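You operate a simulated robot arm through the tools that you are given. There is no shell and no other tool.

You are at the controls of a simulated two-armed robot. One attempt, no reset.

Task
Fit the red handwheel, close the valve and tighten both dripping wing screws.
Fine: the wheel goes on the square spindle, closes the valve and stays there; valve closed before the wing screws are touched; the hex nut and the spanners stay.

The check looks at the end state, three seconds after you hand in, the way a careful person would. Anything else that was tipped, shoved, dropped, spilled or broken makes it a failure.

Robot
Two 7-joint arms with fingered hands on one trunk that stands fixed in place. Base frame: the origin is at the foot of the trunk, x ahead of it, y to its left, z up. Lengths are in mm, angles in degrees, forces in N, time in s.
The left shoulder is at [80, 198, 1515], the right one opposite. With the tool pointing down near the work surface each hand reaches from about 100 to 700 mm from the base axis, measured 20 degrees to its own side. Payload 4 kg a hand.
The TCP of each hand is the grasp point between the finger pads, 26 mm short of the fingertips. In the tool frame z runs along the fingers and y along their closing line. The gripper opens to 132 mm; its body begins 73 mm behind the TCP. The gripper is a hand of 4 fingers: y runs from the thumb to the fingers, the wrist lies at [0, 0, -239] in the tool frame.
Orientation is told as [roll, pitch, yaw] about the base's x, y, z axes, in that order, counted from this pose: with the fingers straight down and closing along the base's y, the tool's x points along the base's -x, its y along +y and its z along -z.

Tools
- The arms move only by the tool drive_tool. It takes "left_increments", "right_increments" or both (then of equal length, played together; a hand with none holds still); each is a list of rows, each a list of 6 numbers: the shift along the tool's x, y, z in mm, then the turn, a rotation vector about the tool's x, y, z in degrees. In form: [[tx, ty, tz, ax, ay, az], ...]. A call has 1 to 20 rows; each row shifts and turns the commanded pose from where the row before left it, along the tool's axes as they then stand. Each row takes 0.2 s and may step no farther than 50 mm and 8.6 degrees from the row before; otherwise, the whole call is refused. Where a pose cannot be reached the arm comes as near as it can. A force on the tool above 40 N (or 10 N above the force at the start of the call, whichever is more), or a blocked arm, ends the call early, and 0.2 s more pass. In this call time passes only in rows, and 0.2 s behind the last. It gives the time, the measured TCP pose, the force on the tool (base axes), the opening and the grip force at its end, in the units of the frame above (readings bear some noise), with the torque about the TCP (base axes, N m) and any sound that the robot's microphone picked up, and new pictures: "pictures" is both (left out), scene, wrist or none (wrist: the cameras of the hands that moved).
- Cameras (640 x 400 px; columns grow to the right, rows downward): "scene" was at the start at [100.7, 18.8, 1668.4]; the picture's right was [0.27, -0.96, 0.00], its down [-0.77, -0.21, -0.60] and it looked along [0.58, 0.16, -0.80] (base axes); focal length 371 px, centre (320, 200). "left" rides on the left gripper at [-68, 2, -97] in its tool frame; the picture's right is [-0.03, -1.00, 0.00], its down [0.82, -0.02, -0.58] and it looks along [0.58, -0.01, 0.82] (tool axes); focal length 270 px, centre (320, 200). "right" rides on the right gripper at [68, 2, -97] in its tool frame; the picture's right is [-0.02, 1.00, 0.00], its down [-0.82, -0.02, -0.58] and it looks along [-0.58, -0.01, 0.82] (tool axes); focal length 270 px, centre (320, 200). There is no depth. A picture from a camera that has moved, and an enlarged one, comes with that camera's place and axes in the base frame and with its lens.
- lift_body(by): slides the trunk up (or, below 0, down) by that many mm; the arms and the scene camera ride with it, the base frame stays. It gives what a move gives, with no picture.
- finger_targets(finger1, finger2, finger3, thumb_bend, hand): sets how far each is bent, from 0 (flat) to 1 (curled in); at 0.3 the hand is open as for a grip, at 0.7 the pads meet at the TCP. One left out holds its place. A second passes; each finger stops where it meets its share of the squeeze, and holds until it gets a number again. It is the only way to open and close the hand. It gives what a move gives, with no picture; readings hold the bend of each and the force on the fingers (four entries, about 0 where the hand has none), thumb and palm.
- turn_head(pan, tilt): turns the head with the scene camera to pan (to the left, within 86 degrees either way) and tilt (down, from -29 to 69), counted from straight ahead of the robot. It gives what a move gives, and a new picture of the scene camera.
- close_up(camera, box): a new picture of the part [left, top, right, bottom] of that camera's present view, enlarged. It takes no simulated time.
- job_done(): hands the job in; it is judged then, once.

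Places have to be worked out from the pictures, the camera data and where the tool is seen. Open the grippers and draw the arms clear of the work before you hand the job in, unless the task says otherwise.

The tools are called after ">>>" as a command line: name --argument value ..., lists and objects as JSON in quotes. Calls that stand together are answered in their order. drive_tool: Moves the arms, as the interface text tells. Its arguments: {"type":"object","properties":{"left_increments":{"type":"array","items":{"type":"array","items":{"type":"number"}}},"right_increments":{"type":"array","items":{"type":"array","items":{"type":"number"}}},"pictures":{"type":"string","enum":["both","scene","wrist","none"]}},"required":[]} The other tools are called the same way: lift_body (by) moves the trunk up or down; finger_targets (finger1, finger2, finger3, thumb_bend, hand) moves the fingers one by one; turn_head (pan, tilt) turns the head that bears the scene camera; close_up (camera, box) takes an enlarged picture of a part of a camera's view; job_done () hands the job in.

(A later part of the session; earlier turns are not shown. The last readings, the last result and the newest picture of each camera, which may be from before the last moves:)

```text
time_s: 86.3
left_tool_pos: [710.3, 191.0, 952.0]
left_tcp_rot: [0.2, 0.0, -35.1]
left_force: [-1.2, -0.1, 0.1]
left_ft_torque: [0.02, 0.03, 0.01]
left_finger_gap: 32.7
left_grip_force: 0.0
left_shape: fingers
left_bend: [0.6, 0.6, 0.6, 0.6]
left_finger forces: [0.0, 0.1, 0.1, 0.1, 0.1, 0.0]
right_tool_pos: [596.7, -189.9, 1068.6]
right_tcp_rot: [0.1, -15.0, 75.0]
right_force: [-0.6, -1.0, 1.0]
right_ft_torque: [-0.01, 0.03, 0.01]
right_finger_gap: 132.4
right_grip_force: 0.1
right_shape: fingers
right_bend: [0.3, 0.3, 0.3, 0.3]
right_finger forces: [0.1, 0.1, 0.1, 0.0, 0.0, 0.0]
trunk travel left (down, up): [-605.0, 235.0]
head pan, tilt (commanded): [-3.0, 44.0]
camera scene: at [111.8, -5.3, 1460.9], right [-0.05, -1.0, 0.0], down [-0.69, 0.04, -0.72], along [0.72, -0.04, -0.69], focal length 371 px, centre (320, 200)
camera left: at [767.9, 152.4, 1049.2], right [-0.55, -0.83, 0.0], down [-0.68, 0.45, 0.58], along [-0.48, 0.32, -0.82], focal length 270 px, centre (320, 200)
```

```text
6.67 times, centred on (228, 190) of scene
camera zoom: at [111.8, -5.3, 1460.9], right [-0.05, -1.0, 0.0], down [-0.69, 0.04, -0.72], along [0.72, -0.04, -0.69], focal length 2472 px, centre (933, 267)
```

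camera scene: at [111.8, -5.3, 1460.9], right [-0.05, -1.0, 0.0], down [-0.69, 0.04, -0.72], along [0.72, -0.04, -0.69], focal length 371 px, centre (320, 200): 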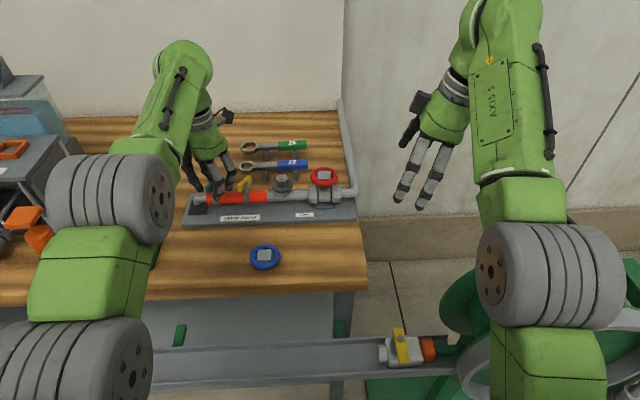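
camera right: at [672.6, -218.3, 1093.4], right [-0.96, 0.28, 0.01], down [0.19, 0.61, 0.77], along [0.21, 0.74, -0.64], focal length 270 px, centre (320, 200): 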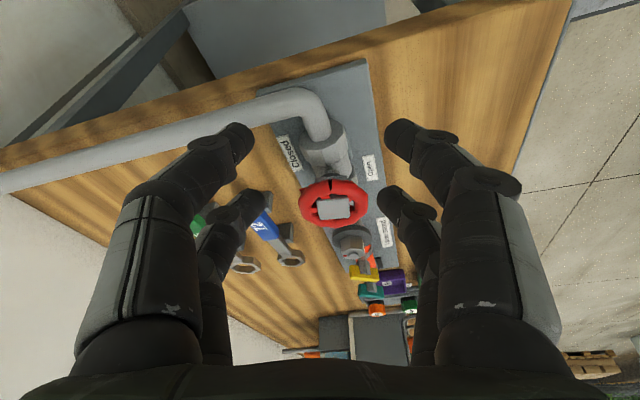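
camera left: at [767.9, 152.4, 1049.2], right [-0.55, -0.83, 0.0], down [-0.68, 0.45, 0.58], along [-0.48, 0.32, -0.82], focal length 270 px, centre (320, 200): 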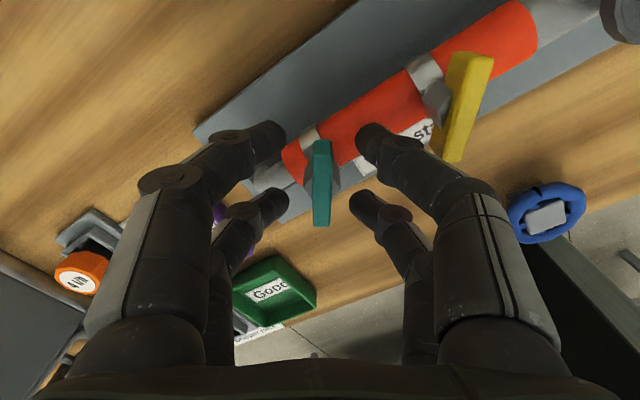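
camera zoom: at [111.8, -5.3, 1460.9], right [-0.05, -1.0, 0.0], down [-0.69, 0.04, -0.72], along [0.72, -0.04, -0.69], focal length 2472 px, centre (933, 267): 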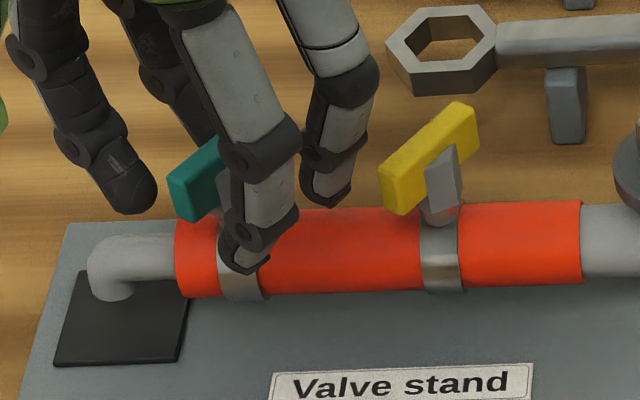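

Digits straddle the bar. I centre 1.7 mm along it and close the four digits gently onto the bar.

>>> drive_tool --left_increments '[[1.7, 0, 0, 0, 0, 0]]' --pictures "none"

>>> finger_targets --hand "left" --finger1 0.7 --finger2 0.7 --finger3 0.7 --thumb_bend 0.7

>>> close_up --camera "left" --box '[200, 80, 440, 230]'

```text
time_s: 86.7
left_tool_pos: [710.2, 192.5, 953.2]
left_tcp_rot: [0.1, 0.0, -35.1]
left_force: [-0.5, -0.4, 0.0]
left_ft_torque: [0.02, 0.01, -0.01]
left_finger_gap: 32.9
left_grip_force: 0.1
left_shape: fingers
left_bend: [0.6, 0.6, 0.6, 0.6]
left_finger forces: [0.0, 0.1, 0.1, 0.0, 0.0, 0.1]
right_tool_pos: [595.0, -190.4, 1068.8]
right_tcp_rot: [-0.1, -15.1, 75.0]
right_force: [-0.1, -0.6, -0.5]
right_ft_torque: [0.01, 0.02, 0.02]
right_finger_gap: 132.4
right_grip_force: 0.0
right_shape: fingers
right_bend: [0.3, 0.3, 0.3, 0.3]
right_finger forces: [0.0, 0.1, 0.1, 0.0, 0.0, 0.0]
trunk travel left (down, up): [-605.0, 235.0]
head pan, tilt (commanded): [-3.0, 44.0]
```

```text
time_s: 87.7
left_tool_pos: [710.0, 191.1, 952.6]
left_tcp_rot: [0.1, 0.0, -35.2]
left_force: [-1.1, -2.1, -1.3]
left_ft_torque: [-0.03, 0.02, -0.01]
left_finger_gap: 7.4
left_grip_force: 3.5
left_shape: fingers
left_bend: [0.68, 0.69, 0.67, 0.69]
left_finger forces: [1.3, 1.0, 2.0, 0.0, 2.3, 0.0]
right_tool_pos: [595.4, -190.9, 1069.2]
right_tcp_rot: [-0.1, -15.0, 74.9]
right_force: [0.0, -0.4, 0.3]
right_ft_torque: [0.0, 0.01, 0.03]
right_finger_gap: 132.5
right_grip_force: 0.0
right_shape: fingers
right_bend: [0.3, 0.3, 0.3, 0.3]
right_finger forces: [0.0, 0.0, 0.0, 0.0, 0.1, 0.0]
trunk travel left (down, up): [-605.0, 235.0]
head pan, tilt (commanded): [-3.0, 44.0]
```

```text
2.67 times, centred on (320, 155) of left
camera zoom: at [766.4, 153.1, 1049.0], right [-0.55, -0.83, 0.0], down [-0.68, 0.45, 0.58], along [-0.48, 0.32, -0.82], focal length 721 px, centre (320, 320)
```

zoom: 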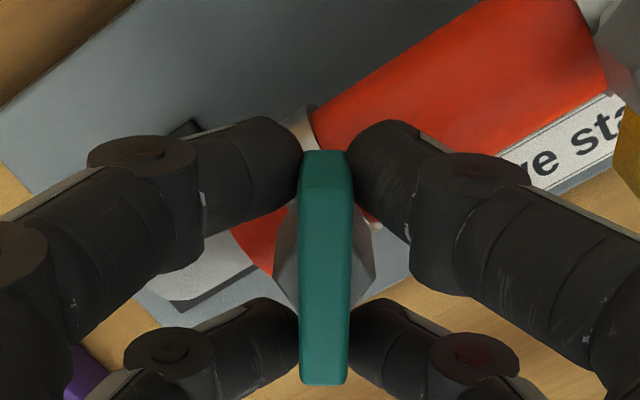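

All four digits touch the bar. I firm up the grip.

>>> finger_targets --hand "left" --finger1 0.85 --finger2 0.82 --finger3 0.82 --thumb_bend 0.75

>>> close_up --camera "left" --box '[200, 80, 440, 230]'

```text
time_s: 88.7
left_tool_pos: [708.5, 191.4, 950.4]
left_tcp_rot: [0.1, 0.0, -35.0]
left_force: [-4.6, -3.1, -10.7]
left_ft_torque: [-0.12, 0.03, 0.01]
left_finger_gap: 4.8
left_grip_force: 17.6
left_shape: fingers
left_bend: [0.72, 0.73, 0.72, 0.67]
left_finger forces: [8.2, 7.3, 9.5, 0.0, 10.5, 0.1]
right_tool_pos: [596.1, -191.1, 1068.1]
right_tcp_rot: [0.1, -15.1, 75.0]
right_force: [-0.5, 0.2, 0.4]
right_ft_torque: [-0.01, 0.03, -0.03]
right_finger_gap: 132.6
right_grip_force: 0.1
right_shape: fingers
right_bend: [0.3, 0.3, 0.3, 0.3]
right_finger forces: [0.1, 0.0, 0.1, 0.1, 0.0, 0.0]
trunk travel left (down, up): [-605.0, 235.0]
head pan, tilt (commanded): [-3.0, 44.0]
```

```text
2.67 times, centred on (320, 155) of left
camera zoom: at [766.8, 153.3, 1047.5], right [-0.55, -0.83, 0.0], down [-0.68, 0.45, 0.58], along [-0.48, 0.32, -0.82], focal length 721 px, centre (320, 320)
```

zoom: 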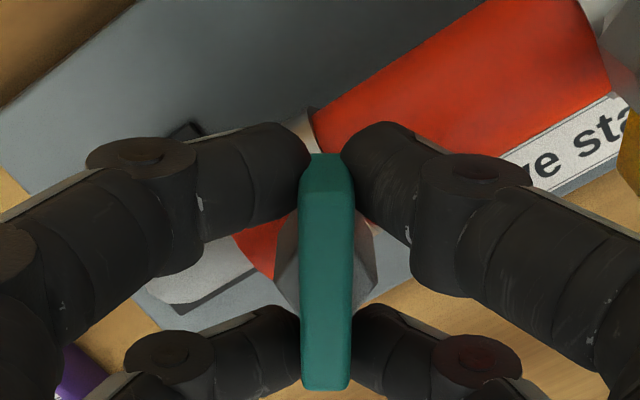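

Good grip (7–10 N each) with a slight upward pull, which I relieve by 2 mm. I now turn clockwise 10° and watch the torque and the bar.

>>> drive_tool --left_increments '[[0, 0, 2, 0, 0, 0], [0, 0, 0, 0, 0, 5], [0, 0, 0, 0, 0, 5]]' --pictures "none"

>>> close_up --camera "left" --box '[200, 80, 440, 230]'

```text
time_s: 89.5
left_tool_pos: [710.2, 192.4, 950.9]
left_tcp_rot: [0.1, 0.0, -45.2]
left_force: [-1.9, -1.0, -5.4]
left_ft_torque: [-0.12, 0.02, 0.03]
left_finger_gap: 4.8
left_grip_force: 18.2
left_shape: fingers
left_bend: [0.72, 0.73, 0.72, 0.67]
left_finger forces: [9.3, 7.8, 9.7, 0.0, 10.1, 0.0]
right_tool_pos: [595.8, -190.2, 1069.4]
right_tcp_rot: [0.0, -15.2, 75.0]
right_force: [0.9, 0.0, -0.4]
right_ft_torque: [-0.02, -0.02, -0.01]
right_finger_gap: 132.7
right_grip_force: 0.2
right_shape: fingers
right_bend: [0.3, 0.3, 0.3, 0.3]
right_finger forces: [0.0, 0.1, 0.0, 0.1, 0.0, 0.1]
trunk travel left (down, up): [-605.0, 235.0]
head pan, tilt (commanded): [-3.0, 44.0]
```

```text
2.67 times, centred on (320, 155) of left
camera zoom: at [759.2, 144.0, 1047.3], right [-0.69, -0.72, 0.0], down [-0.59, 0.56, 0.58], along [-0.42, 0.4, -0.82], focal length 721 px, centre (320, 320)
```

zoom: 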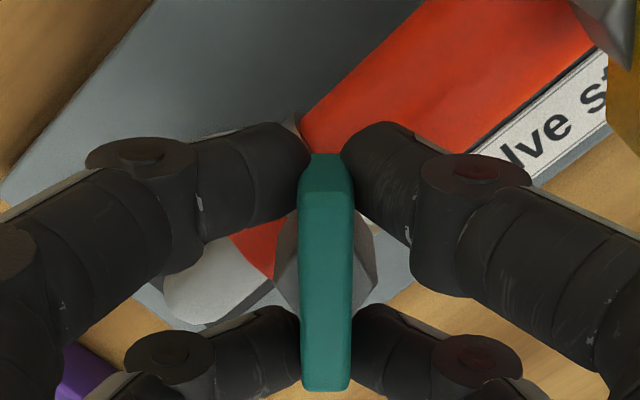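

The bar turns with the hand, easily so far. I continue clockwise 25°.

>>> drive_tool --left_increments '[[0, 0, 0, 0, 0, 5], [0, 0, 0, 0, 0, 5], [0, 0, 0, 0, 0, 5], [0, 0, 0, 0, 0, 5], [0, 0, 0, 0, 0, 5]]' --pictures "none"

>>> close_up --camera "left" --box '[200, 80, 440, 230]'

```text
time_s: 90.7
left_tool_pos: [710.4, 192.1, 949.5]
left_tcp_rot: [0.0, 0.1, -70.3]
left_force: [1.5, -0.5, -2.0]
left_ft_torque: [-0.1, -0.06, 0.05]
left_finger_gap: 4.6
left_grip_force: 19.9
left_shape: fingers
left_bend: [0.72, 0.73, 0.72, 0.67]
left_finger forces: [11.0, 9.2, 9.2, 0.1, 9.6, 0.0]
right_tool_pos: [596.8, -190.0, 1068.1]
right_tcp_rot: [0.1, -15.0, 75.0]
right_force: [0.6, -0.1, 0.1]
right_ft_torque: [-0.02, -0.02, -0.02]
right_finger_gap: 132.4
right_grip_force: 0.0
right_shape: fingers
right_bend: [0.3, 0.3, 0.3, 0.3]
right_finger forces: [0.0, 0.0, 0.0, 0.0, 0.0, 0.0]
trunk travel left (down, up): [-605.0, 235.0]
head pan, tilt (commanded): [-3.0, 44.0]
```

```text
2.67 times, centred on (320, 155) of left
camera zoom: at [734.7, 127.4, 1047.0], right [-0.93, -0.36, 0.0], down [-0.3, 0.76, 0.58], along [-0.21, 0.54, -0.82], focal length 721 px, centre (320, 320)
```

zoom: 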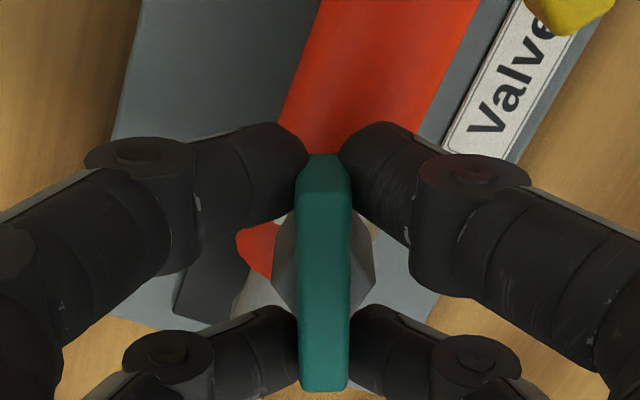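

Still turning freely (0.05 N·m). I go on another 20°.

>>> drive_tool --left_increments '[[0, 0, 0, 0, 0, 5], [0, 0, 0, 0, 0, 5], [0, 0, 0, 0, 0, 5], [0, 0, 0, 0, 0, 5]]' --pictures "scene"

>>> close_up --camera "left" --box '[200, 80, 440, 230]'

```text
time_s: 91.7
left_tool_pos: [710.3, 191.2, 949.0]
left_tcp_rot: [0.0, 0.1, -90.2]
left_force: [2.9, -1.6, -2.3]
left_ft_torque: [-0.1, -0.03, 0.02]
left_finger_gap: 4.5
left_grip_force: 19.3
left_shape: fingers
left_bend: [0.72, 0.73, 0.72, 0.71]
left_finger forces: [11.7, 9.7, 8.4, 0.0, 8.8, 0.0]
right_tool_pos: [596.5, -191.3, 1068.2]
right_tcp_rot: [0.0, -15.1, 75.0]
right_force: [-0.2, 0.3, 0.4]
right_ft_torque: [0.0, 0.01, 0.02]
right_finger_gap: 132.6
right_grip_force: 0.1
right_shape: fingers
right_bend: [0.3, 0.3, 0.3, 0.3]
right_finger forces: [0.0, 0.1, 0.0, 0.0, 0.0, 0.1]
trunk travel left (down, up): [-605.0, 235.0]
head pan, tilt (commanded): [-3.0, 44.0]
camera scene: at [112.7, -5.5, 1460.8], right [-0.05, -1.0, 0.0], down [-0.69, 0.04, -0.72], along [0.72, -0.04, -0.7], focal length 371 px, centre (320, 200)
```

scene: 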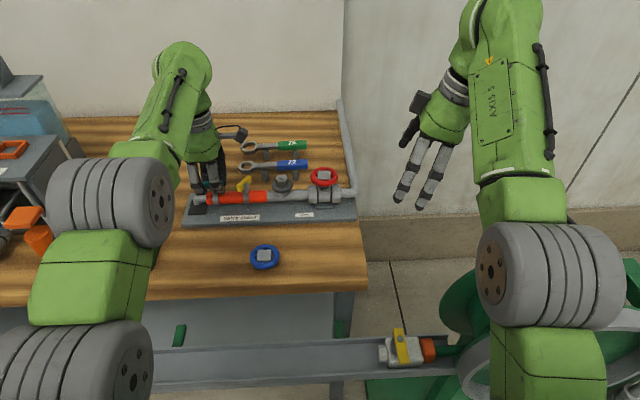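

```text
2.67 times, centred on (320, 155) of left
camera zoom: at [711.5, 122.6, 1046.8], right [-1.0, -0.02, 0.0], down [-0.02, 0.82, 0.58], along [-0.01, 0.58, -0.82], focal length 721 px, centre (320, 320)
```

zoom: 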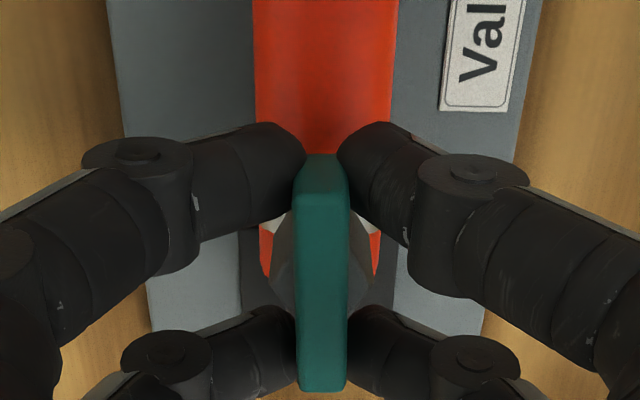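

The bar is parallel to the pipe now, still no stop. I continue clockwise another 20° with the wrist in the same place.

>>> drive_tool --left_increments '[[0, 0, 0, 0, 0, 5], [0, 0, 0, 0, 0, 5], [0, 0, 0, 0, 0, 5], [0, 0, 0, 0, 0, 5]]' --pictures "none"

>>> close_up --camera "left" --box '[200, 80, 440, 230]'

```text
time_s: 92.7
left_tool_pos: [710.2, 192.9, 949.6]
left_tcp_rot: [0.1, 0.1, -110.1]
left_force: [9.4, 4.1, 1.7]
left_ft_torque: [-0.03, -0.16, 0.42]
left_finger_gap: 5.7
left_grip_force: 18.8
left_shape: fingers
left_bend: [0.72, 0.74, 0.72, 0.72]
left_finger forces: [18.1, 4.5, 9.9, 0.0, 5.1, 0.0]
right_tool_pos: [598.0, -188.7, 1069.1]
right_tcp_rot: [0.0, -15.1, 75.0]
right_force: [0.1, 0.5, 0.9]
right_ft_torque: [-0.02, 0.02, 0.0]
right_finger_gap: 132.3
right_grip_force: 0.0
right_shape: fingers
right_bend: [0.3, 0.3, 0.3, 0.3]
right_finger forces: [0.0, 0.0, 0.0, 0.1, 0.1, 0.0]
trunk travel left (down, up): [-605.0, 235.0]
head pan, tilt (commanded): [-3.0, 44.0]
```

```text
2.67 times, centred on (320, 155) of left
camera zoom: at [688.8, 128.1, 1046.9], right [-0.95, 0.32, 0.0], down [0.26, 0.77, 0.58], along [0.19, 0.55, -0.82], focal length 721 px, centre (320, 320)
```

zoom: 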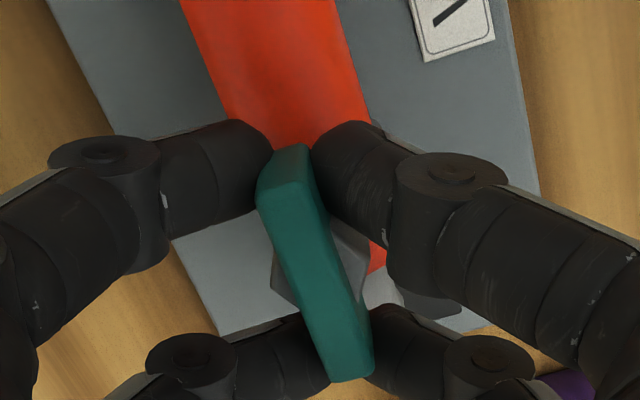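

Resistance now: torque 0.42 N·m, the bar lags at azimuth ≈ −94° (turned ~59°). I push 6° further to confirm it is the tight stop.

>>> drive_tool --left_increments '[[0, 0, 0, 0, 0, 3], [0, 0, 0, 0, 0, 3]]' --pictures "none"

>>> close_up --camera "left" --box '[200, 80, 440, 230]'

```text
time_s: 93.3
left_tool_pos: [711.6, 194.3, 949.6]
left_tcp_rot: [0.1, 0.0, -115.9]
left_force: [16.1, 7.7, 4.5]
left_ft_torque: [-0.01, -0.26, 0.52]
left_finger_gap: 6.3
left_grip_force: 19.1
left_shape: fingers
left_bend: [0.72, 0.75, 0.72, 0.73]
left_finger forces: [21.0, 3.8, 9.5, 0.0, 4.5, 0.0]
right_tool_pos: [597.7, -189.7, 1067.3]
right_tcp_rot: [0.0, -15.0, 75.1]
right_force: [0.7, -0.2, 0.3]
right_ft_torque: [0.01, -0.02, -0.02]
right_finger_gap: 132.6
right_grip_force: 0.0
right_shape: fingers
right_bend: [0.3, 0.3, 0.3, 0.3]
right_finger forces: [0.1, 0.0, 0.1, 0.0, 0.0, 0.1]
trunk travel left (down, up): [-605.0, 235.0]
head pan, tilt (commanded): [-3.0, 44.0]
```

```text
2.67 times, centred on (320, 155) of left
camera zoom: at [682.8, 130.9, 1046.6], right [-0.91, 0.42, 0.0], down [0.34, 0.74, 0.58], along [0.24, 0.53, -0.82], focal length 721 px, centre (320, 320)
```

zoom: 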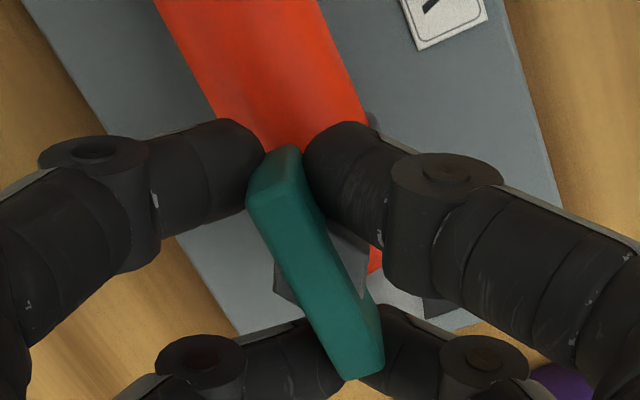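

The bar holds at ≈ −94.6° while torque rises to 0.52 N·m: the teal screw is tight at its stop. I release so as not to loosen it: first the two opposing digits (finger 2, thumb), then the driving ones.

>>> finger_targets --hand "left" --finger2 0.6 --thumb_bend 0.6

>>> finger_targets --hand "left" --finger1 0.58 --finger2 0.58 --finger3 0.58 --thumb_bend 0.58

>>> close_up --camera "left" --box '[200, 80, 440, 230]'

```text
time_s: 94.3
left_tool_pos: [711.4, 194.7, 950.8]
left_tcp_rot: [0.1, 0.0, -116.0]
left_force: [17.5, 12.3, 9.0]
left_ft_torque: [0.0, -0.34, 0.6]
left_finger_gap: 26.6
left_grip_force: 16.1
left_shape: fingers
left_bend: [0.72, 0.6, 0.72, 0.6]
left_finger forces: [21.9, 0.1, 11.0, 0.0, 0.0, 0.0]
right_tool_pos: [596.8, -188.2, 1068.2]
right_tcp_rot: [0.0, -15.1, 75.0]
right_force: [0.2, 0.1, 0.3]
right_ft_torque: [-0.01, 0.0, 0.0]
right_finger_gap: 132.5
right_grip_force: 0.0
right_shape: fingers
right_bend: [0.3, 0.3, 0.3, 0.3]
right_finger forces: [0.1, 0.0, 0.1, 0.0, 0.0, 0.1]
trunk travel left (down, up): [-605.0, 235.0]
head pan, tilt (commanded): [-3.0, 44.0]
```

```text
time_s: 95.3
left_tool_pos: [710.2, 190.5, 950.1]
left_tcp_rot: [-0.1, 0.2, -116.1]
left_force: [0.6, -0.6, 0.4]
left_ft_torque: [-0.02, -0.02, 0.0]
left_finger_gap: 41.9
left_grip_force: 0.1
left_shape: fingers
left_bend: [0.57, 0.57, 0.57, 0.57]
left_finger forces: [0.0, 0.1, 0.0, 0.0, 0.1, 0.1]
right_tool_pos: [595.7, -190.7, 1069.1]
right_tcp_rot: [-0.1, -15.1, 75.0]
right_force: [0.2, 0.5, 0.3]
right_ft_torque: [0.03, 0.02, 0.0]
right_finger_gap: 132.2
right_grip_force: 0.1
right_shape: fingers
right_bend: [0.3, 0.3, 0.3, 0.3]
right_finger forces: [0.0, 0.0, 0.0, 0.0, 0.1, 0.0]
trunk travel left (down, up): [-605.0, 235.0]
head pan, tilt (commanded): [-3.0, 44.0]
```

```text
2.67 times, centred on (320, 155) of left
camera zoom: at [680.3, 128.6, 1047.1], right [-0.91, 0.42, 0.0], down [0.34, 0.74, 0.58], along [0.24, 0.53, -0.82], focal length 721 px, centre (320, 320)
```

zoom: 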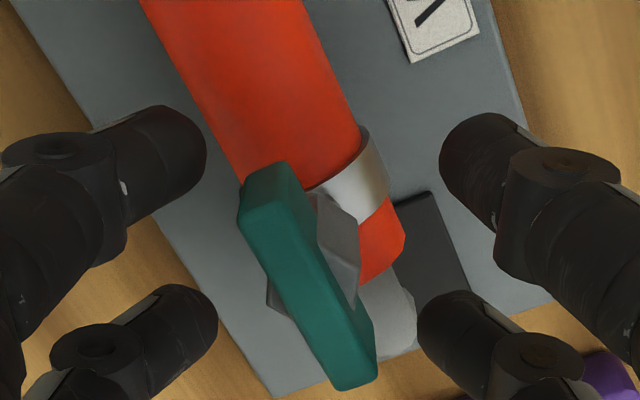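

Teal is released, staying at ≈ −94°. I raise the left hand, turn it back to yaw −35° and carry it over the yellow screw.

>>> drive_tool --left_increments '[[0, 0, -15, 0, 0, 0], [0, 0, -15, 0, 0, 0], [0, 0, -15, 0, 0, 0], [0, 0, 0, 0, 0, -8.1], [0, 0, 0, 0, 0, -8.1], [0, 0, 0, 0, 0, -8.1], [0, 0, 0, 0, 0, -8.1], [0, 0, 0, 0, 0, -8.1], [0, 0, 0, 0, 0, -8.1], [0, 0, 0, 0, 0, -8.1], [0, 0, 0, 0, 0, -8.1], [0, 0, 0, 0, 0, -8.1], [0, 0, 0, 0, 0, -8.1], [-12.6, -17.8, 0, 0, 0, 0], [-12.6, -17.8, 0, 0, 0, 0], [-12.7, -17.8, 0, 0, 0, 0]]' --pictures "both"

>>> close_up --camera "left" --box '[200, 40, 440, 190]'

```text
time_s: 98.7
left_tool_pos: [709.3, 126.1, 994.5]
left_tcp_rot: [0.1, -0.1, -35.0]
left_force: [-0.8, 0.1, -0.2]
left_ft_torque: [0.0, 0.01, 0.0]
left_finger_gap: 41.6
left_grip_force: 0.1
left_shape: fingers
left_bend: [0.57, 0.57, 0.57, 0.57]
left_finger forces: [0.0, 0.1, 0.1, 0.0, 0.0, 0.0]
right_tool_pos: [596.0, -192.0, 1068.6]
right_tcp_rot: [-0.2, -15.1, 75.0]
right_force: [0.8, -0.4, 0.4]
right_ft_torque: [0.0, -0.01, 0.01]
right_finger_gap: 132.3
right_grip_force: 0.0
right_shape: fingers
right_bend: [0.3, 0.3, 0.3, 0.3]
right_finger forces: [0.0, 0.0, 0.0, 0.0, 0.0, 0.0]
trunk travel left (down, up): [-605.0, 235.0]
head pan, tilt (commanded): [-3.0, 44.0]
camera scene: at [111.4, -5.9, 1460.9], right [-0.05, -1.0, 0.0], down [-0.69, 0.04, -0.72], along [0.72, -0.04, -0.69], focal length 371 px, centre (320, 200)
camera left: at [766.5, 87.1, 1092.3], right [-0.55, -0.83, 0.0], down [-0.68, 0.45, 0.58], along [-0.48, 0.32, -0.82], focal length 270 px, centre (320, 200)
```

scene: 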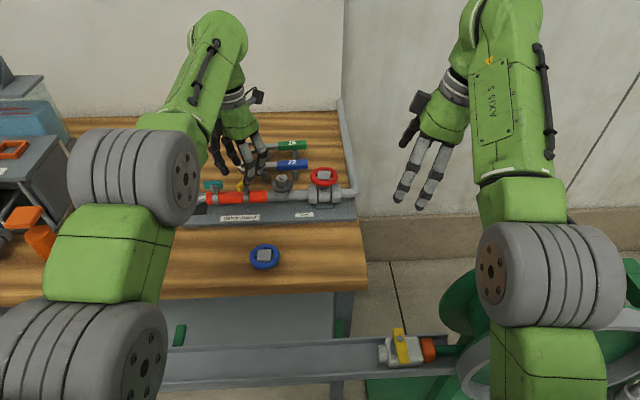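
left: 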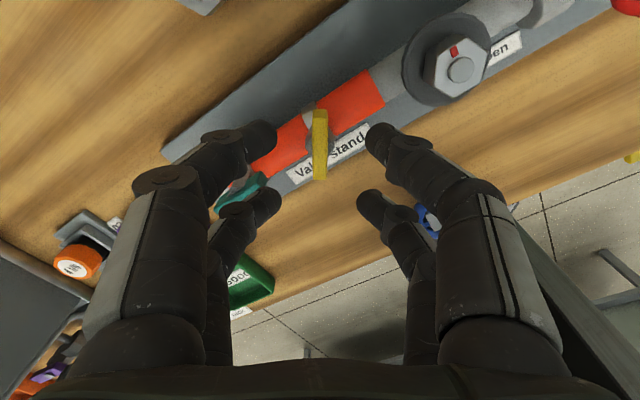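

```text
2.67 times, centred on (320, 115) of left
camera zoom: at [766.5, 87.1, 1092.3], right [-0.55, -0.83, 0.0], down [-0.68, 0.45, 0.58], along [-0.48, 0.32, -0.82], focal length 721 px, centre (320, 427)
```

zoom: 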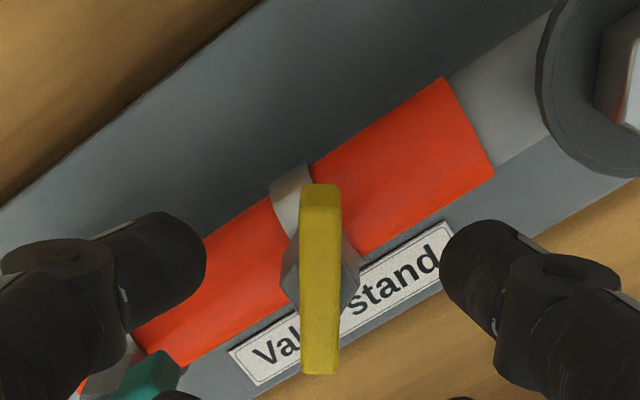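

Yellow bar: centre ≈ (710.1, 124.4), azimuth −34.3°, centred between the digits. The teal bar's end is near, so I narrow the digits to ~20 mm gap before descending.

>>> finger_targets --hand "left" --finger1 0.635 --finger2 0.635 --finger3 0.635 --thumb_bend 0.635

>>> drive_tool --left_increments '[[1.5, 0, 10, 0, 0, 0], [0, 0, 10, 0, 0, 0], [0, 0, 5, 0, 0, 0]]' --pictures "none"

>>> close_up --camera "left" --box '[200, 60, 440, 210]'

>>> close_up --camera "scene" --box '[190, 155, 286, 215]'

```text
time_s: 99.7
left_tool_pos: [708.6, 125.7, 995.6]
left_tcp_rot: [0.1, 0.0, -35.1]
left_force: [0.0, 0.3, 0.1]
left_ft_torque: [0.01, 0.01, 0.0]
left_finger_gap: 23.2
left_grip_force: 0.1
left_shape: fingers
left_bend: [0.63, 0.63, 0.63, 0.63]
left_finger forces: [0.0, 0.0, 0.1, 0.0, 0.0, 0.1]
right_tool_pos: [597.0, -190.6, 1069.3]
right_tcp_rot: [-0.2, -15.1, 75.0]
right_force: [0.4, -1.1, -0.4]
right_ft_torque: [0.01, 0.0, 0.04]
right_finger_gap: 132.6
right_grip_force: 0.0
right_shape: fingers
right_bend: [0.3, 0.3, 0.3, 0.3]
right_finger forces: [0.1, 0.0, 0.1, 0.0, 0.1, 0.0]
trunk travel left (down, up): [-605.0, 235.0]
head pan, tilt (commanded): [-3.0, 44.0]
```

```text
time_s: 100.5
left_tool_pos: [707.7, 126.3, 971.1]
left_tcp_rot: [0.1, 0.0, -35.1]
left_force: [-0.2, -0.5, -0.3]
left_ft_torque: [-0.01, 0.03, 0.01]
left_finger_gap: 23.6
left_grip_force: 0.1
left_shape: fingers
left_bend: [0.63, 0.63, 0.63, 0.63]
left_finger forces: [0.0, 0.0, 0.1, 0.1, 0.0, 0.1]
right_tool_pos: [596.4, -191.0, 1069.1]
right_tcp_rot: [-0.1, -15.1, 75.0]
right_force: [0.4, -0.1, -0.7]
right_ft_torque: [0.05, 0.02, 0.01]
right_finger_gap: 132.4
right_grip_force: 0.0
right_shape: fingers
right_bend: [0.3, 0.3, 0.3, 0.3]
right_finger forces: [0.1, 0.0, 0.0, 0.0, 0.1, 0.0]
trunk travel left (down, up): [-605.0, 235.0]
head pan, tilt (commanded): [-3.0, 44.0]
```

```text
2.67 times, centred on (320, 135) of left
camera zoom: at [764.9, 88.3, 1067.2], right [-0.55, -0.83, 0.0], down [-0.68, 0.45, 0.58], along [-0.48, 0.32, -0.82], focal length 721 px, centre (320, 373)
```

zoom: 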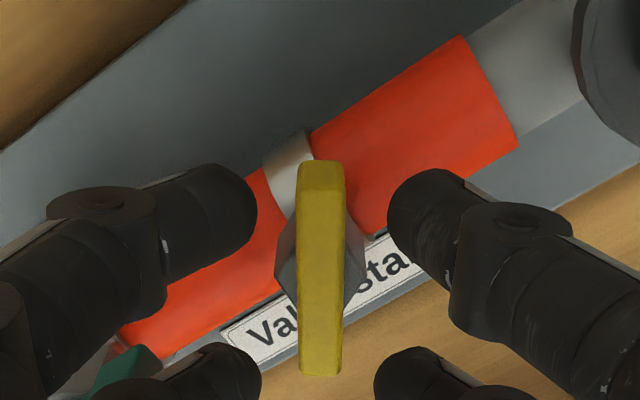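

```text
6.67 times, centred on (238, 185) of scene
camera zoom: at [111.4, -5.4, 1460.9], right [-0.05, -1.0, 0.0], down [-0.69, 0.04, -0.72], along [0.72, -0.04, -0.69], focal length 2472 px, centre (867, 300)
```

zoom: 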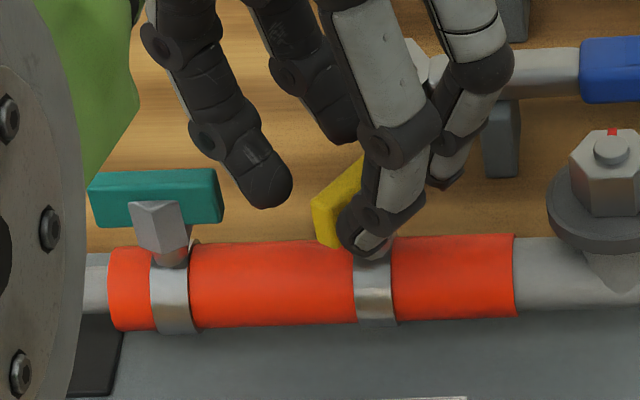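

The digit nearest the teal bar clears it by roughly 8 mm. I lower the remaining ~19 mm.

>>> drive_tool --left_increments '[[0, 0, 7, 0, 0, 0], [0, 0, 7, 0, 0, 0], [0, 0, 5, 0, 0, 0]]' --pictures "none"

>>> close_up --camera "left" --box '[200, 80, 440, 230]'

>>> close_up --camera "scene" --box '[190, 155, 286, 215]'

```text
time_s: 101.3
left_tool_pos: [709.3, 125.1, 952.4]
left_tcp_rot: [0.2, 0.1, -35.2]
left_force: [0.4, -3.3, 2.0]
left_ft_torque: [0.11, 0.02, -0.01]
left_finger_gap: 23.3
left_grip_force: 2.1
left_shape: fingers
left_bend: [0.63, 0.65, 0.63, 0.63]
left_finger forces: [0.0, 3.6, 0.0, 0.1, 0.1, 0.0]
right_tool_pos: [596.3, -191.7, 1067.8]
right_tcp_rot: [0.0, -15.2, 74.9]
right_force: [0.3, 0.1, 0.3]
right_ft_torque: [0.02, -0.02, 0.03]
right_finger_gap: 132.6
right_grip_force: 0.0
right_shape: fingers
right_bend: [0.3, 0.3, 0.3, 0.3]
right_finger forces: [0.0, 0.0, 0.0, 0.0, 0.0, 0.0]
trunk travel left (down, up): [-605.0, 235.0]
head pan, tilt (commanded): [-3.0, 44.0]
```

```text
2.67 times, centred on (320, 155) of left
camera zoom: at [765.1, 87.5, 1048.8], right [-0.55, -0.83, 0.0], down [-0.68, 0.45, 0.58], along [-0.48, 0.32, -0.82], focal length 721 px, centre (320, 320)
```

zoom: 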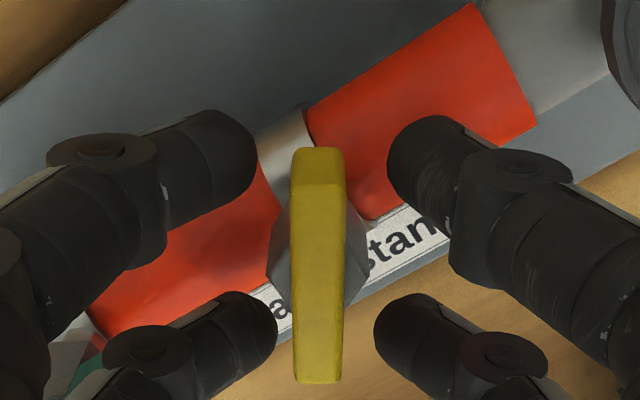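

```text
6.67 times, centred on (238, 185) of scene
camera zoom: at [111.0, -6.4, 1461.0], right [-0.05, -1.0, 0.0], down [-0.69, 0.04, -0.72], along [0.72, -0.04, -0.69], focal length 2472 px, centre (867, 300)
```

zoom: 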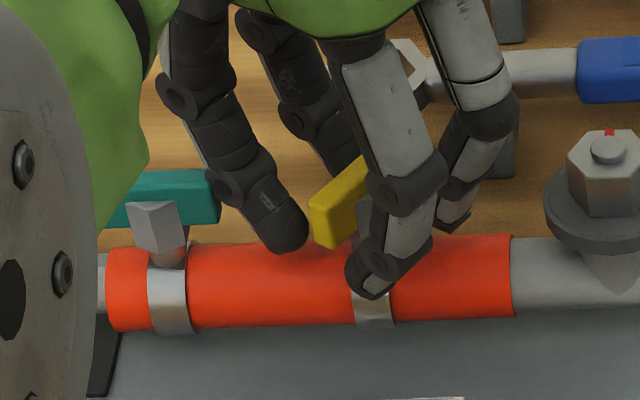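

Finger 2's knuckle lightly touches the end of the teal bar (3.6 N). Closing the digits onto the yellow bar draws it inward, so I close gently now.

>>> finger_targets --hand "left" --finger1 0.7 --finger2 0.72 --finger3 0.7 --thumb_bend 0.7

>>> close_up --camera "left" --box '[200, 80, 440, 230]'

>>> close_up --camera "scene" --box '[190, 155, 286, 215]'

```text
time_s: 102.3
left_tool_pos: [707.6, 126.7, 951.6]
left_tcp_rot: [0.1, -0.1, -35.1]
left_force: [-1.9, -0.6, -1.2]
left_ft_torque: [-0.07, 0.03, 0.0]
left_finger_gap: 7.0
left_grip_force: 4.1
left_shape: fingers
left_bend: [0.68, 0.71, 0.67, 0.69]
left_finger forces: [1.7, 2.3, 2.6, 0.0, 2.3, 0.0]
right_tool_pos: [595.7, -191.1, 1068.6]
right_tcp_rot: [-0.1, -15.2, 75.0]
right_force: [0.2, -1.1, -0.3]
right_ft_torque: [0.0, -0.01, 0.01]
right_finger_gap: 132.5
right_grip_force: 0.0
right_shape: fingers
right_bend: [0.3, 0.3, 0.3, 0.3]
right_finger forces: [0.0, 0.0, 0.0, 0.0, 0.1, 0.0]
trunk travel left (down, up): [-605.0, 235.0]
head pan, tilt (commanded): [-3.0, 44.0]
```

```text
2.67 times, centred on (320, 155) of left
camera zoom: at [765.3, 88.9, 1047.7], right [-0.55, -0.83, 0.0], down [-0.68, 0.45, 0.58], along [-0.48, 0.32, -0.82], focal length 721 px, centre (320, 320)
```

zoom: 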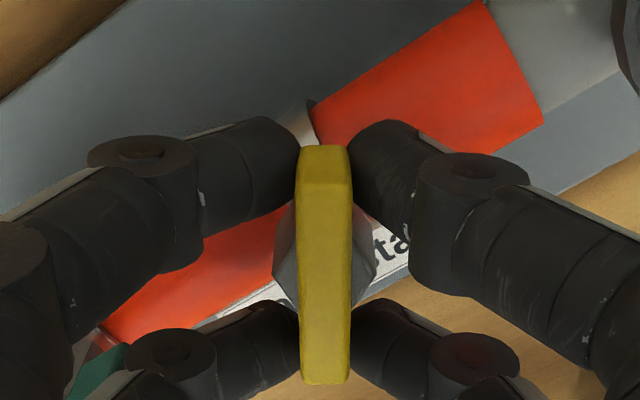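

```text
6.67 times, centred on (238, 185) of scene
camera zoom: at [111.6, -5.4, 1460.9], right [-0.05, -1.0, 0.0], down [-0.69, 0.04, -0.72], along [0.72, -0.04, -0.69], focal length 2472 px, centre (867, 300)
```

zoom: 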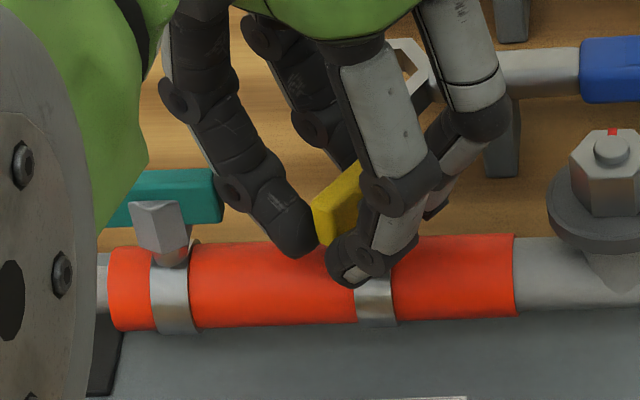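

All digits hold the bar. I firm up the grip, and shift the hand 1.5 mm away from the teal bar as I start turning.

>>> finger_targets --hand "left" --finger1 0.85 --finger2 0.84 --finger3 0.8 --thumb_bend 0.74

>>> drive_tool --left_increments '[[-0.8, -1.2, 2, 0, 0, 0], [0, 0, 0, 0, 0, 4], [0, 0, 0, 0, 0, 4]]' --pictures "none"

>>> close_up --camera "left" --box '[200, 80, 440, 230]'

>>> close_up --camera "scene" --box '[190, 155, 286, 215]'

```text
time_s: 103.3
left_tool_pos: [708.4, 127.1, 948.8]
left_tcp_rot: [-0.1, 0.1, -35.1]
left_force: [-3.1, -0.4, -10.3]
left_ft_torque: [-0.06, 0.02, 0.0]
left_finger_gap: 5.1
left_grip_force: 17.0
left_shape: fingers
left_bend: [0.72, 0.73, 0.72, 0.68]
left_finger forces: [8.0, 8.2, 9.3, 0.1, 8.9, 0.1]
right_tool_pos: [595.5, -190.7, 1068.3]
right_tcp_rot: [0.0, -15.1, 75.1]
right_force: [0.1, 0.0, 0.5]
right_ft_torque: [0.02, -0.02, -0.03]
right_finger_gap: 132.5
right_grip_force: 0.0
right_shape: fingers
right_bend: [0.3, 0.3, 0.3, 0.3]
right_finger forces: [0.0, 0.1, 0.1, 0.0, 0.0, 0.1]
trunk travel left (down, up): [-605.0, 235.0]
head pan, tilt (commanded): [-3.0, 44.0]
```

```text
time_s: 104.1
left_tool_pos: [708.6, 127.9, 950.2]
left_tcp_rot: [0.1, 0.1, -43.1]
left_force: [-2.6, 6.7, -4.9]
left_ft_torque: [0.03, 0.04, 0.03]
left_finger_gap: 5.0
left_grip_force: 19.0
left_shape: fingers
left_bend: [0.72, 0.73, 0.72, 0.68]
left_finger forces: [10.3, 9.7, 9.4, 0.0, 8.0, 0.0]
right_tool_pos: [595.4, -189.4, 1068.5]
right_tcp_rot: [0.0, -15.0, 75.1]
right_force: [0.9, -0.6, -0.4]
right_ft_torque: [0.01, -0.01, 0.0]
right_finger_gap: 132.5
right_grip_force: 0.0
right_shape: fingers
right_bend: [0.3, 0.3, 0.3, 0.3]
right_finger forces: [0.1, 0.0, 0.1, 0.0, 0.0, 0.0]
trunk travel left (down, up): [-605.0, 235.0]
head pan, tilt (commanded): [-3.0, 44.0]
```

```text
2.67 times, centred on (320, 155) of left
camera zoom: at [759.8, 81.5, 1046.1], right [-0.66, -0.75, 0.0], down [-0.61, 0.54, 0.58], along [-0.43, 0.38, -0.82], focal length 721 px, centre (320, 320)
```

zoom: 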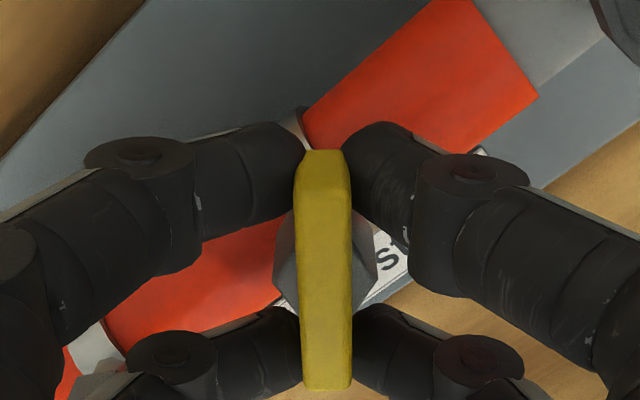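

```text
6.67 times, centred on (238, 185) of scene
camera zoom: at [111.8, -3.5, 1460.9], right [-0.05, -1.0, 0.0], down [-0.69, 0.03, -0.72], along [0.72, -0.04, -0.69], focal length 2472 px, centre (867, 300)
```

zoom: 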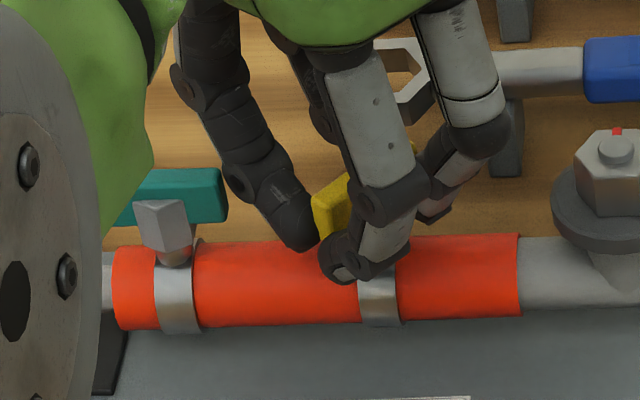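

The yellow bar follows the hand; the teal bar is undisturbed. I continue clockwise 30°.

>>> drive_tool --left_increments '[[0.3, 0.5, 0, 0, 0, 5], [0, 0, 0, 0, 0, 5], [0, 0, 0, 0, 0, 5], [0, 0, 0, 0, 0, 5], [0, 0, 0, 0, 0, 5], [0, 0, 0, 0, 0, 5]]' --pictures "none"

>>> close_up --camera "left" --box '[200, 80, 440, 230]'

>>> close_up --camera "scene" --box '[190, 155, 286, 215]'

```text
time_s: 105.5
left_tool_pos: [709.8, 126.8, 949.6]
left_tcp_rot: [0.1, -0.1, -73.0]
left_force: [4.4, 8.8, -1.4]
left_ft_torque: [0.04, -0.11, 0.02]
left_finger_gap: 4.9
left_grip_force: 18.6
left_shape: fingers
left_bend: [0.72, 0.73, 0.72, 0.71]
left_finger forces: [11.9, 10.8, 8.5, 0.0, 7.1, 0.0]
right_tool_pos: [597.6, -188.7, 1067.7]
right_tcp_rot: [0.1, -15.1, 75.0]
right_force: [-0.5, -0.5, -0.6]
right_ft_torque: [-0.02, 0.01, -0.01]
right_finger_gap: 132.4
right_grip_force: 0.0
right_shape: fingers
right_bend: [0.3, 0.3, 0.3, 0.3]
right_finger forces: [0.0, 0.1, 0.0, 0.0, 0.0, 0.1]
trunk travel left (down, up): [-605.0, 235.0]
head pan, tilt (commanded): [-3.0, 44.0]
```

```text
2.67 times, centred on (320, 155) of left
camera zoom: at [730.8, 62.2, 1045.8], right [-0.95, -0.31, 0.0], down [-0.26, 0.77, 0.58], along [-0.18, 0.55, -0.82], focal length 721 px, centre (320, 320)
```

zoom: 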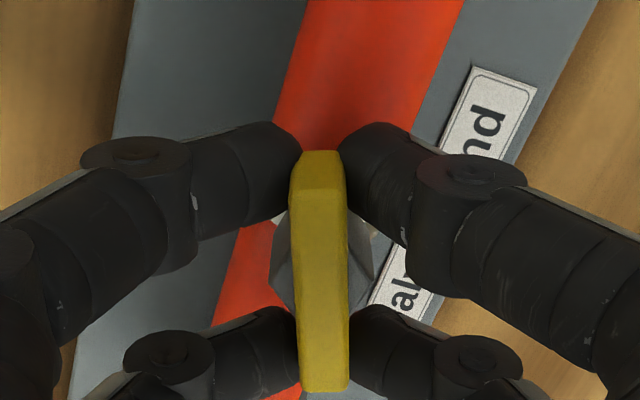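

```text
6.67 times, centred on (238, 185) of scene
camera zoom: at [112.7, -3.3, 1460.8], right [-0.05, -1.0, 0.0], down [-0.69, 0.04, -0.72], along [0.72, -0.04, -0.7], focal length 2472 px, centre (867, 300)
```

zoom: 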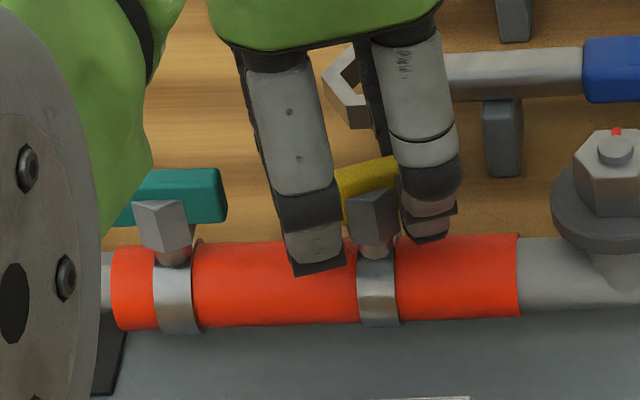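

Turning well at yaw −73°. I relieve the side load and turn a further 25°.

>>> drive_tool --left_increments '[[0.6, 0.6, 0, 0, 0, 5], [0.6, 0.5, 0, 0, 0, 5], [0, 0, 0, 0, 0, 5], [0, 0, 0, 0, 0, 5], [0, 0, 0, 0, 0, 5]]' --pictures "none"

>>> close_up --camera "left" --box '[200, 80, 440, 230]'

>>> close_up --camera "scene" --box '[190, 155, 286, 215]'

```text
time_s: 106.7
left_tool_pos: [709.9, 128.4, 949.0]
left_tcp_rot: [0.1, 0.0, -98.1]
left_force: [6.2, 3.4, 0.7]
left_ft_torque: [-0.02, -0.06, 0.23]
left_finger_gap: 4.8
left_grip_force: 18.1
left_shape: fingers
left_bend: [0.72, 0.74, 0.72, 0.71]
left_finger forces: [14.0, 8.2, 9.9, 0.0, 5.7, 0.0]
right_tool_pos: [595.6, -190.3, 1068.2]
right_tcp_rot: [0.0, -15.0, 74.9]
right_force: [-0.3, 0.0, 0.6]
right_ft_torque: [0.0, -0.03, 0.02]
right_finger_gap: 132.5
right_grip_force: 0.0
right_shape: fingers
right_bend: [0.3, 0.3, 0.3, 0.3]
right_finger forces: [0.1, 0.1, 0.0, 0.1, 0.0, 0.0]
trunk travel left (down, up): [-605.0, 235.0]
head pan, tilt (commanded): [-3.0, 44.0]
```

```text
2.67 times, centred on (320, 155) of left
camera zoom: at [702.1, 59.6, 1045.5], right [-0.99, 0.12, 0.0], down [0.09, 0.81, 0.58], along [0.07, 0.57, -0.82], focal length 721 px, centre (320, 320)
```

zoom: 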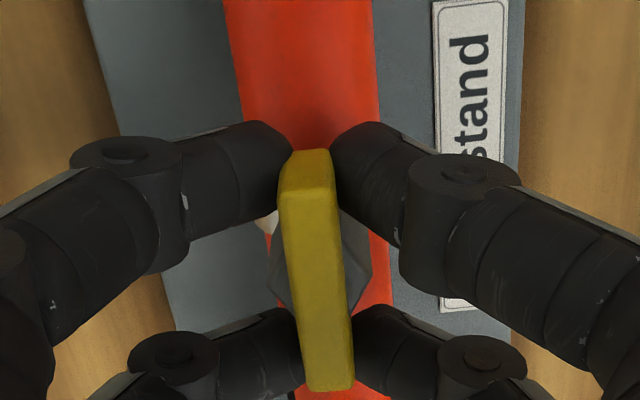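

```text
6.67 times, centred on (238, 185) of scene
camera zoom: at [112.7, -4.4, 1460.8], right [-0.05, -1.0, 0.0], down [-0.69, 0.04, -0.72], along [0.72, -0.04, -0.7], focal length 2472 px, centre (867, 300)
```

zoom: 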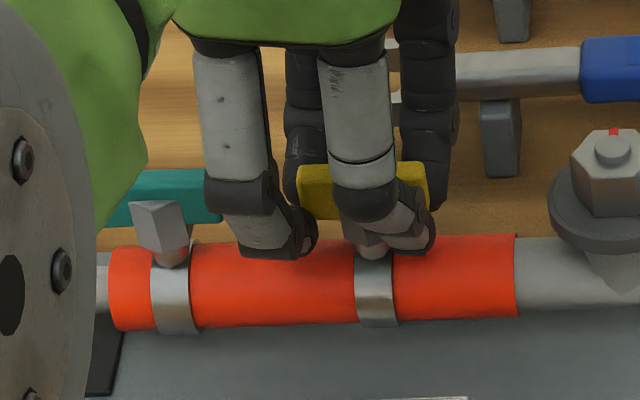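

Torque is rising (0.23 N·m) with the bar near −92°. I push 12° further to seat it at the stop.

>>> drive_tool --left_increments '[[0, 0, 0, 0, 0, 4], [0, 0, 0, 0, 0, 4], [0, 0, 0, 0, 0, 4]]' --pictures "none"

>>> close_up --camera "left" --box '[200, 80, 440, 230]'

```text
time_s: 107.5
left_tool_pos: [711.4, 128.5, 947.8]
left_tcp_rot: [0.2, 0.0, -110.0]
left_force: [12.9, 7.5, 1.9]
left_ft_torque: [-0.06, -0.23, 0.34]
left_finger_gap: 5.6
left_grip_force: 19.2
left_shape: fingers
left_bend: [0.72, 0.75, 0.72, 0.72]
left_finger forces: [18.3, 5.1, 9.1, 0.1, 4.9, 0.0]
right_tool_pos: [597.3, -190.7, 1068.4]
right_tcp_rot: [0.1, -14.9, 75.0]
right_force: [-0.3, -1.0, 0.5]
right_ft_torque: [0.04, 0.0, 0.0]
right_finger_gap: 132.4
right_grip_force: 0.1
right_shape: fingers
right_bend: [0.3, 0.3, 0.3, 0.3]
right_finger forces: [0.0, 0.1, 0.0, 0.1, 0.0, 0.0]
trunk travel left (down, up): [-605.0, 235.0]
head pan, tilt (commanded): [-3.0, 44.0]
```

```text
2.67 times, centred on (320, 155) of left
camera zoom: at [689.6, 64.0, 1045.3], right [-0.95, 0.32, 0.0], down [0.26, 0.77, 0.58], along [0.19, 0.55, -0.82], focal length 721 px, centre (320, 320)
```

zoom: 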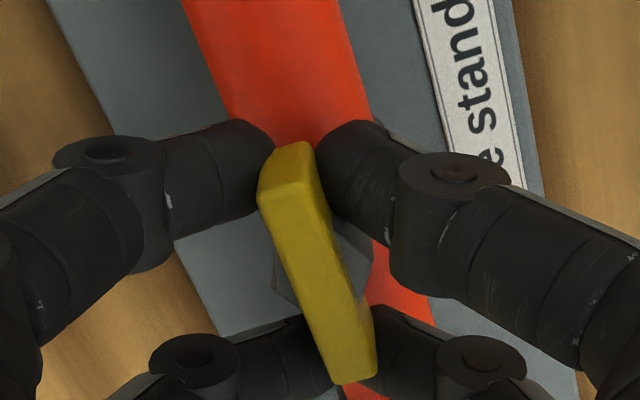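

The bar stays at ≈ −94° like the teal one while torque builds. Six degrees more for the same final torque as before.

>>> drive_tool --left_increments '[[0, 0, 0, 0, 0, 3], [0, 0, 0, 0, 0, 3]]' --pictures "none"

>>> finger_targets --hand "left" --finger2 0.62 --thumb_bend 0.62

>>> close_up --camera "left" --box '[200, 80, 440, 230]'

```text
time_s: 108.1
left_tool_pos: [712.4, 130.4, 948.3]
left_tcp_rot: [0.1, 0.0, -116.0]
left_force: [18.9, 8.9, 5.0]
left_ft_torque: [0.0, -0.31, 0.5]
left_finger_gap: 6.6
left_grip_force: 17.1
left_shape: fingers
left_bend: [0.72, 0.75, 0.73, 0.72]
left_finger forces: [23.2, 0.0, 8.0, 0.0, 4.0, 0.1]
right_tool_pos: [598.1, -189.8, 1067.0]
right_tcp_rot: [0.0, -15.1, 74.9]
right_force: [0.0, -0.2, 0.0]
right_ft_torque: [0.02, -0.04, 0.02]
right_finger_gap: 132.5
right_grip_force: 0.0
right_shape: fingers
right_bend: [0.3, 0.3, 0.3, 0.3]
right_finger forces: [0.0, 0.0, 0.0, 0.1, 0.0, 0.1]
trunk travel left (down, up): [-605.0, 235.0]
head pan, tilt (commanded): [-3.0, 44.0]
```

```text
time_s: 109.1
left_tool_pos: [712.0, 130.4, 948.9]
left_tcp_rot: [0.0, 0.0, -116.0]
left_force: [19.5, 13.1, 9.5]
left_ft_torque: [-0.04, -0.37, 0.65]
left_finger_gap: 23.0
left_grip_force: 16.1
left_shape: fingers
left_bend: [0.72, 0.62, 0.73, 0.62]
left_finger forces: [23.5, 0.0, 8.6, 0.0, 0.0, 0.1]
right_tool_pos: [598.0, -188.3, 1067.8]
right_tcp_rot: [0.0, -14.9, 74.9]
right_force: [-0.7, -0.1, 0.6]
right_ft_torque: [-0.01, 0.0, 0.0]
right_finger_gap: 132.4
right_grip_force: 0.0
right_shape: fingers
right_bend: [0.3, 0.3, 0.3, 0.3]
right_finger forces: [0.0, 0.0, 0.1, 0.0, 0.0, 0.1]
trunk travel left (down, up): [-605.0, 235.0]
head pan, tilt (commanded): [-3.0, 44.0]
```

```text
2.67 times, centred on (320, 155) of left
camera zoom: at [682.7, 67.5, 1045.1], right [-0.91, 0.42, 0.0], down [0.34, 0.74, 0.58], along [0.24, 0.53, -0.82], focal length 721 px, centre (320, 320)
```

zoom: 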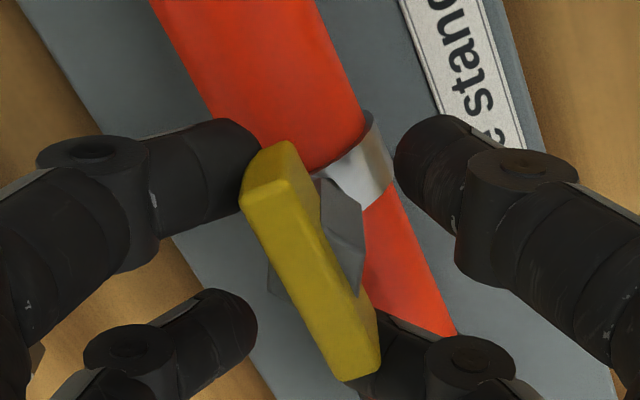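

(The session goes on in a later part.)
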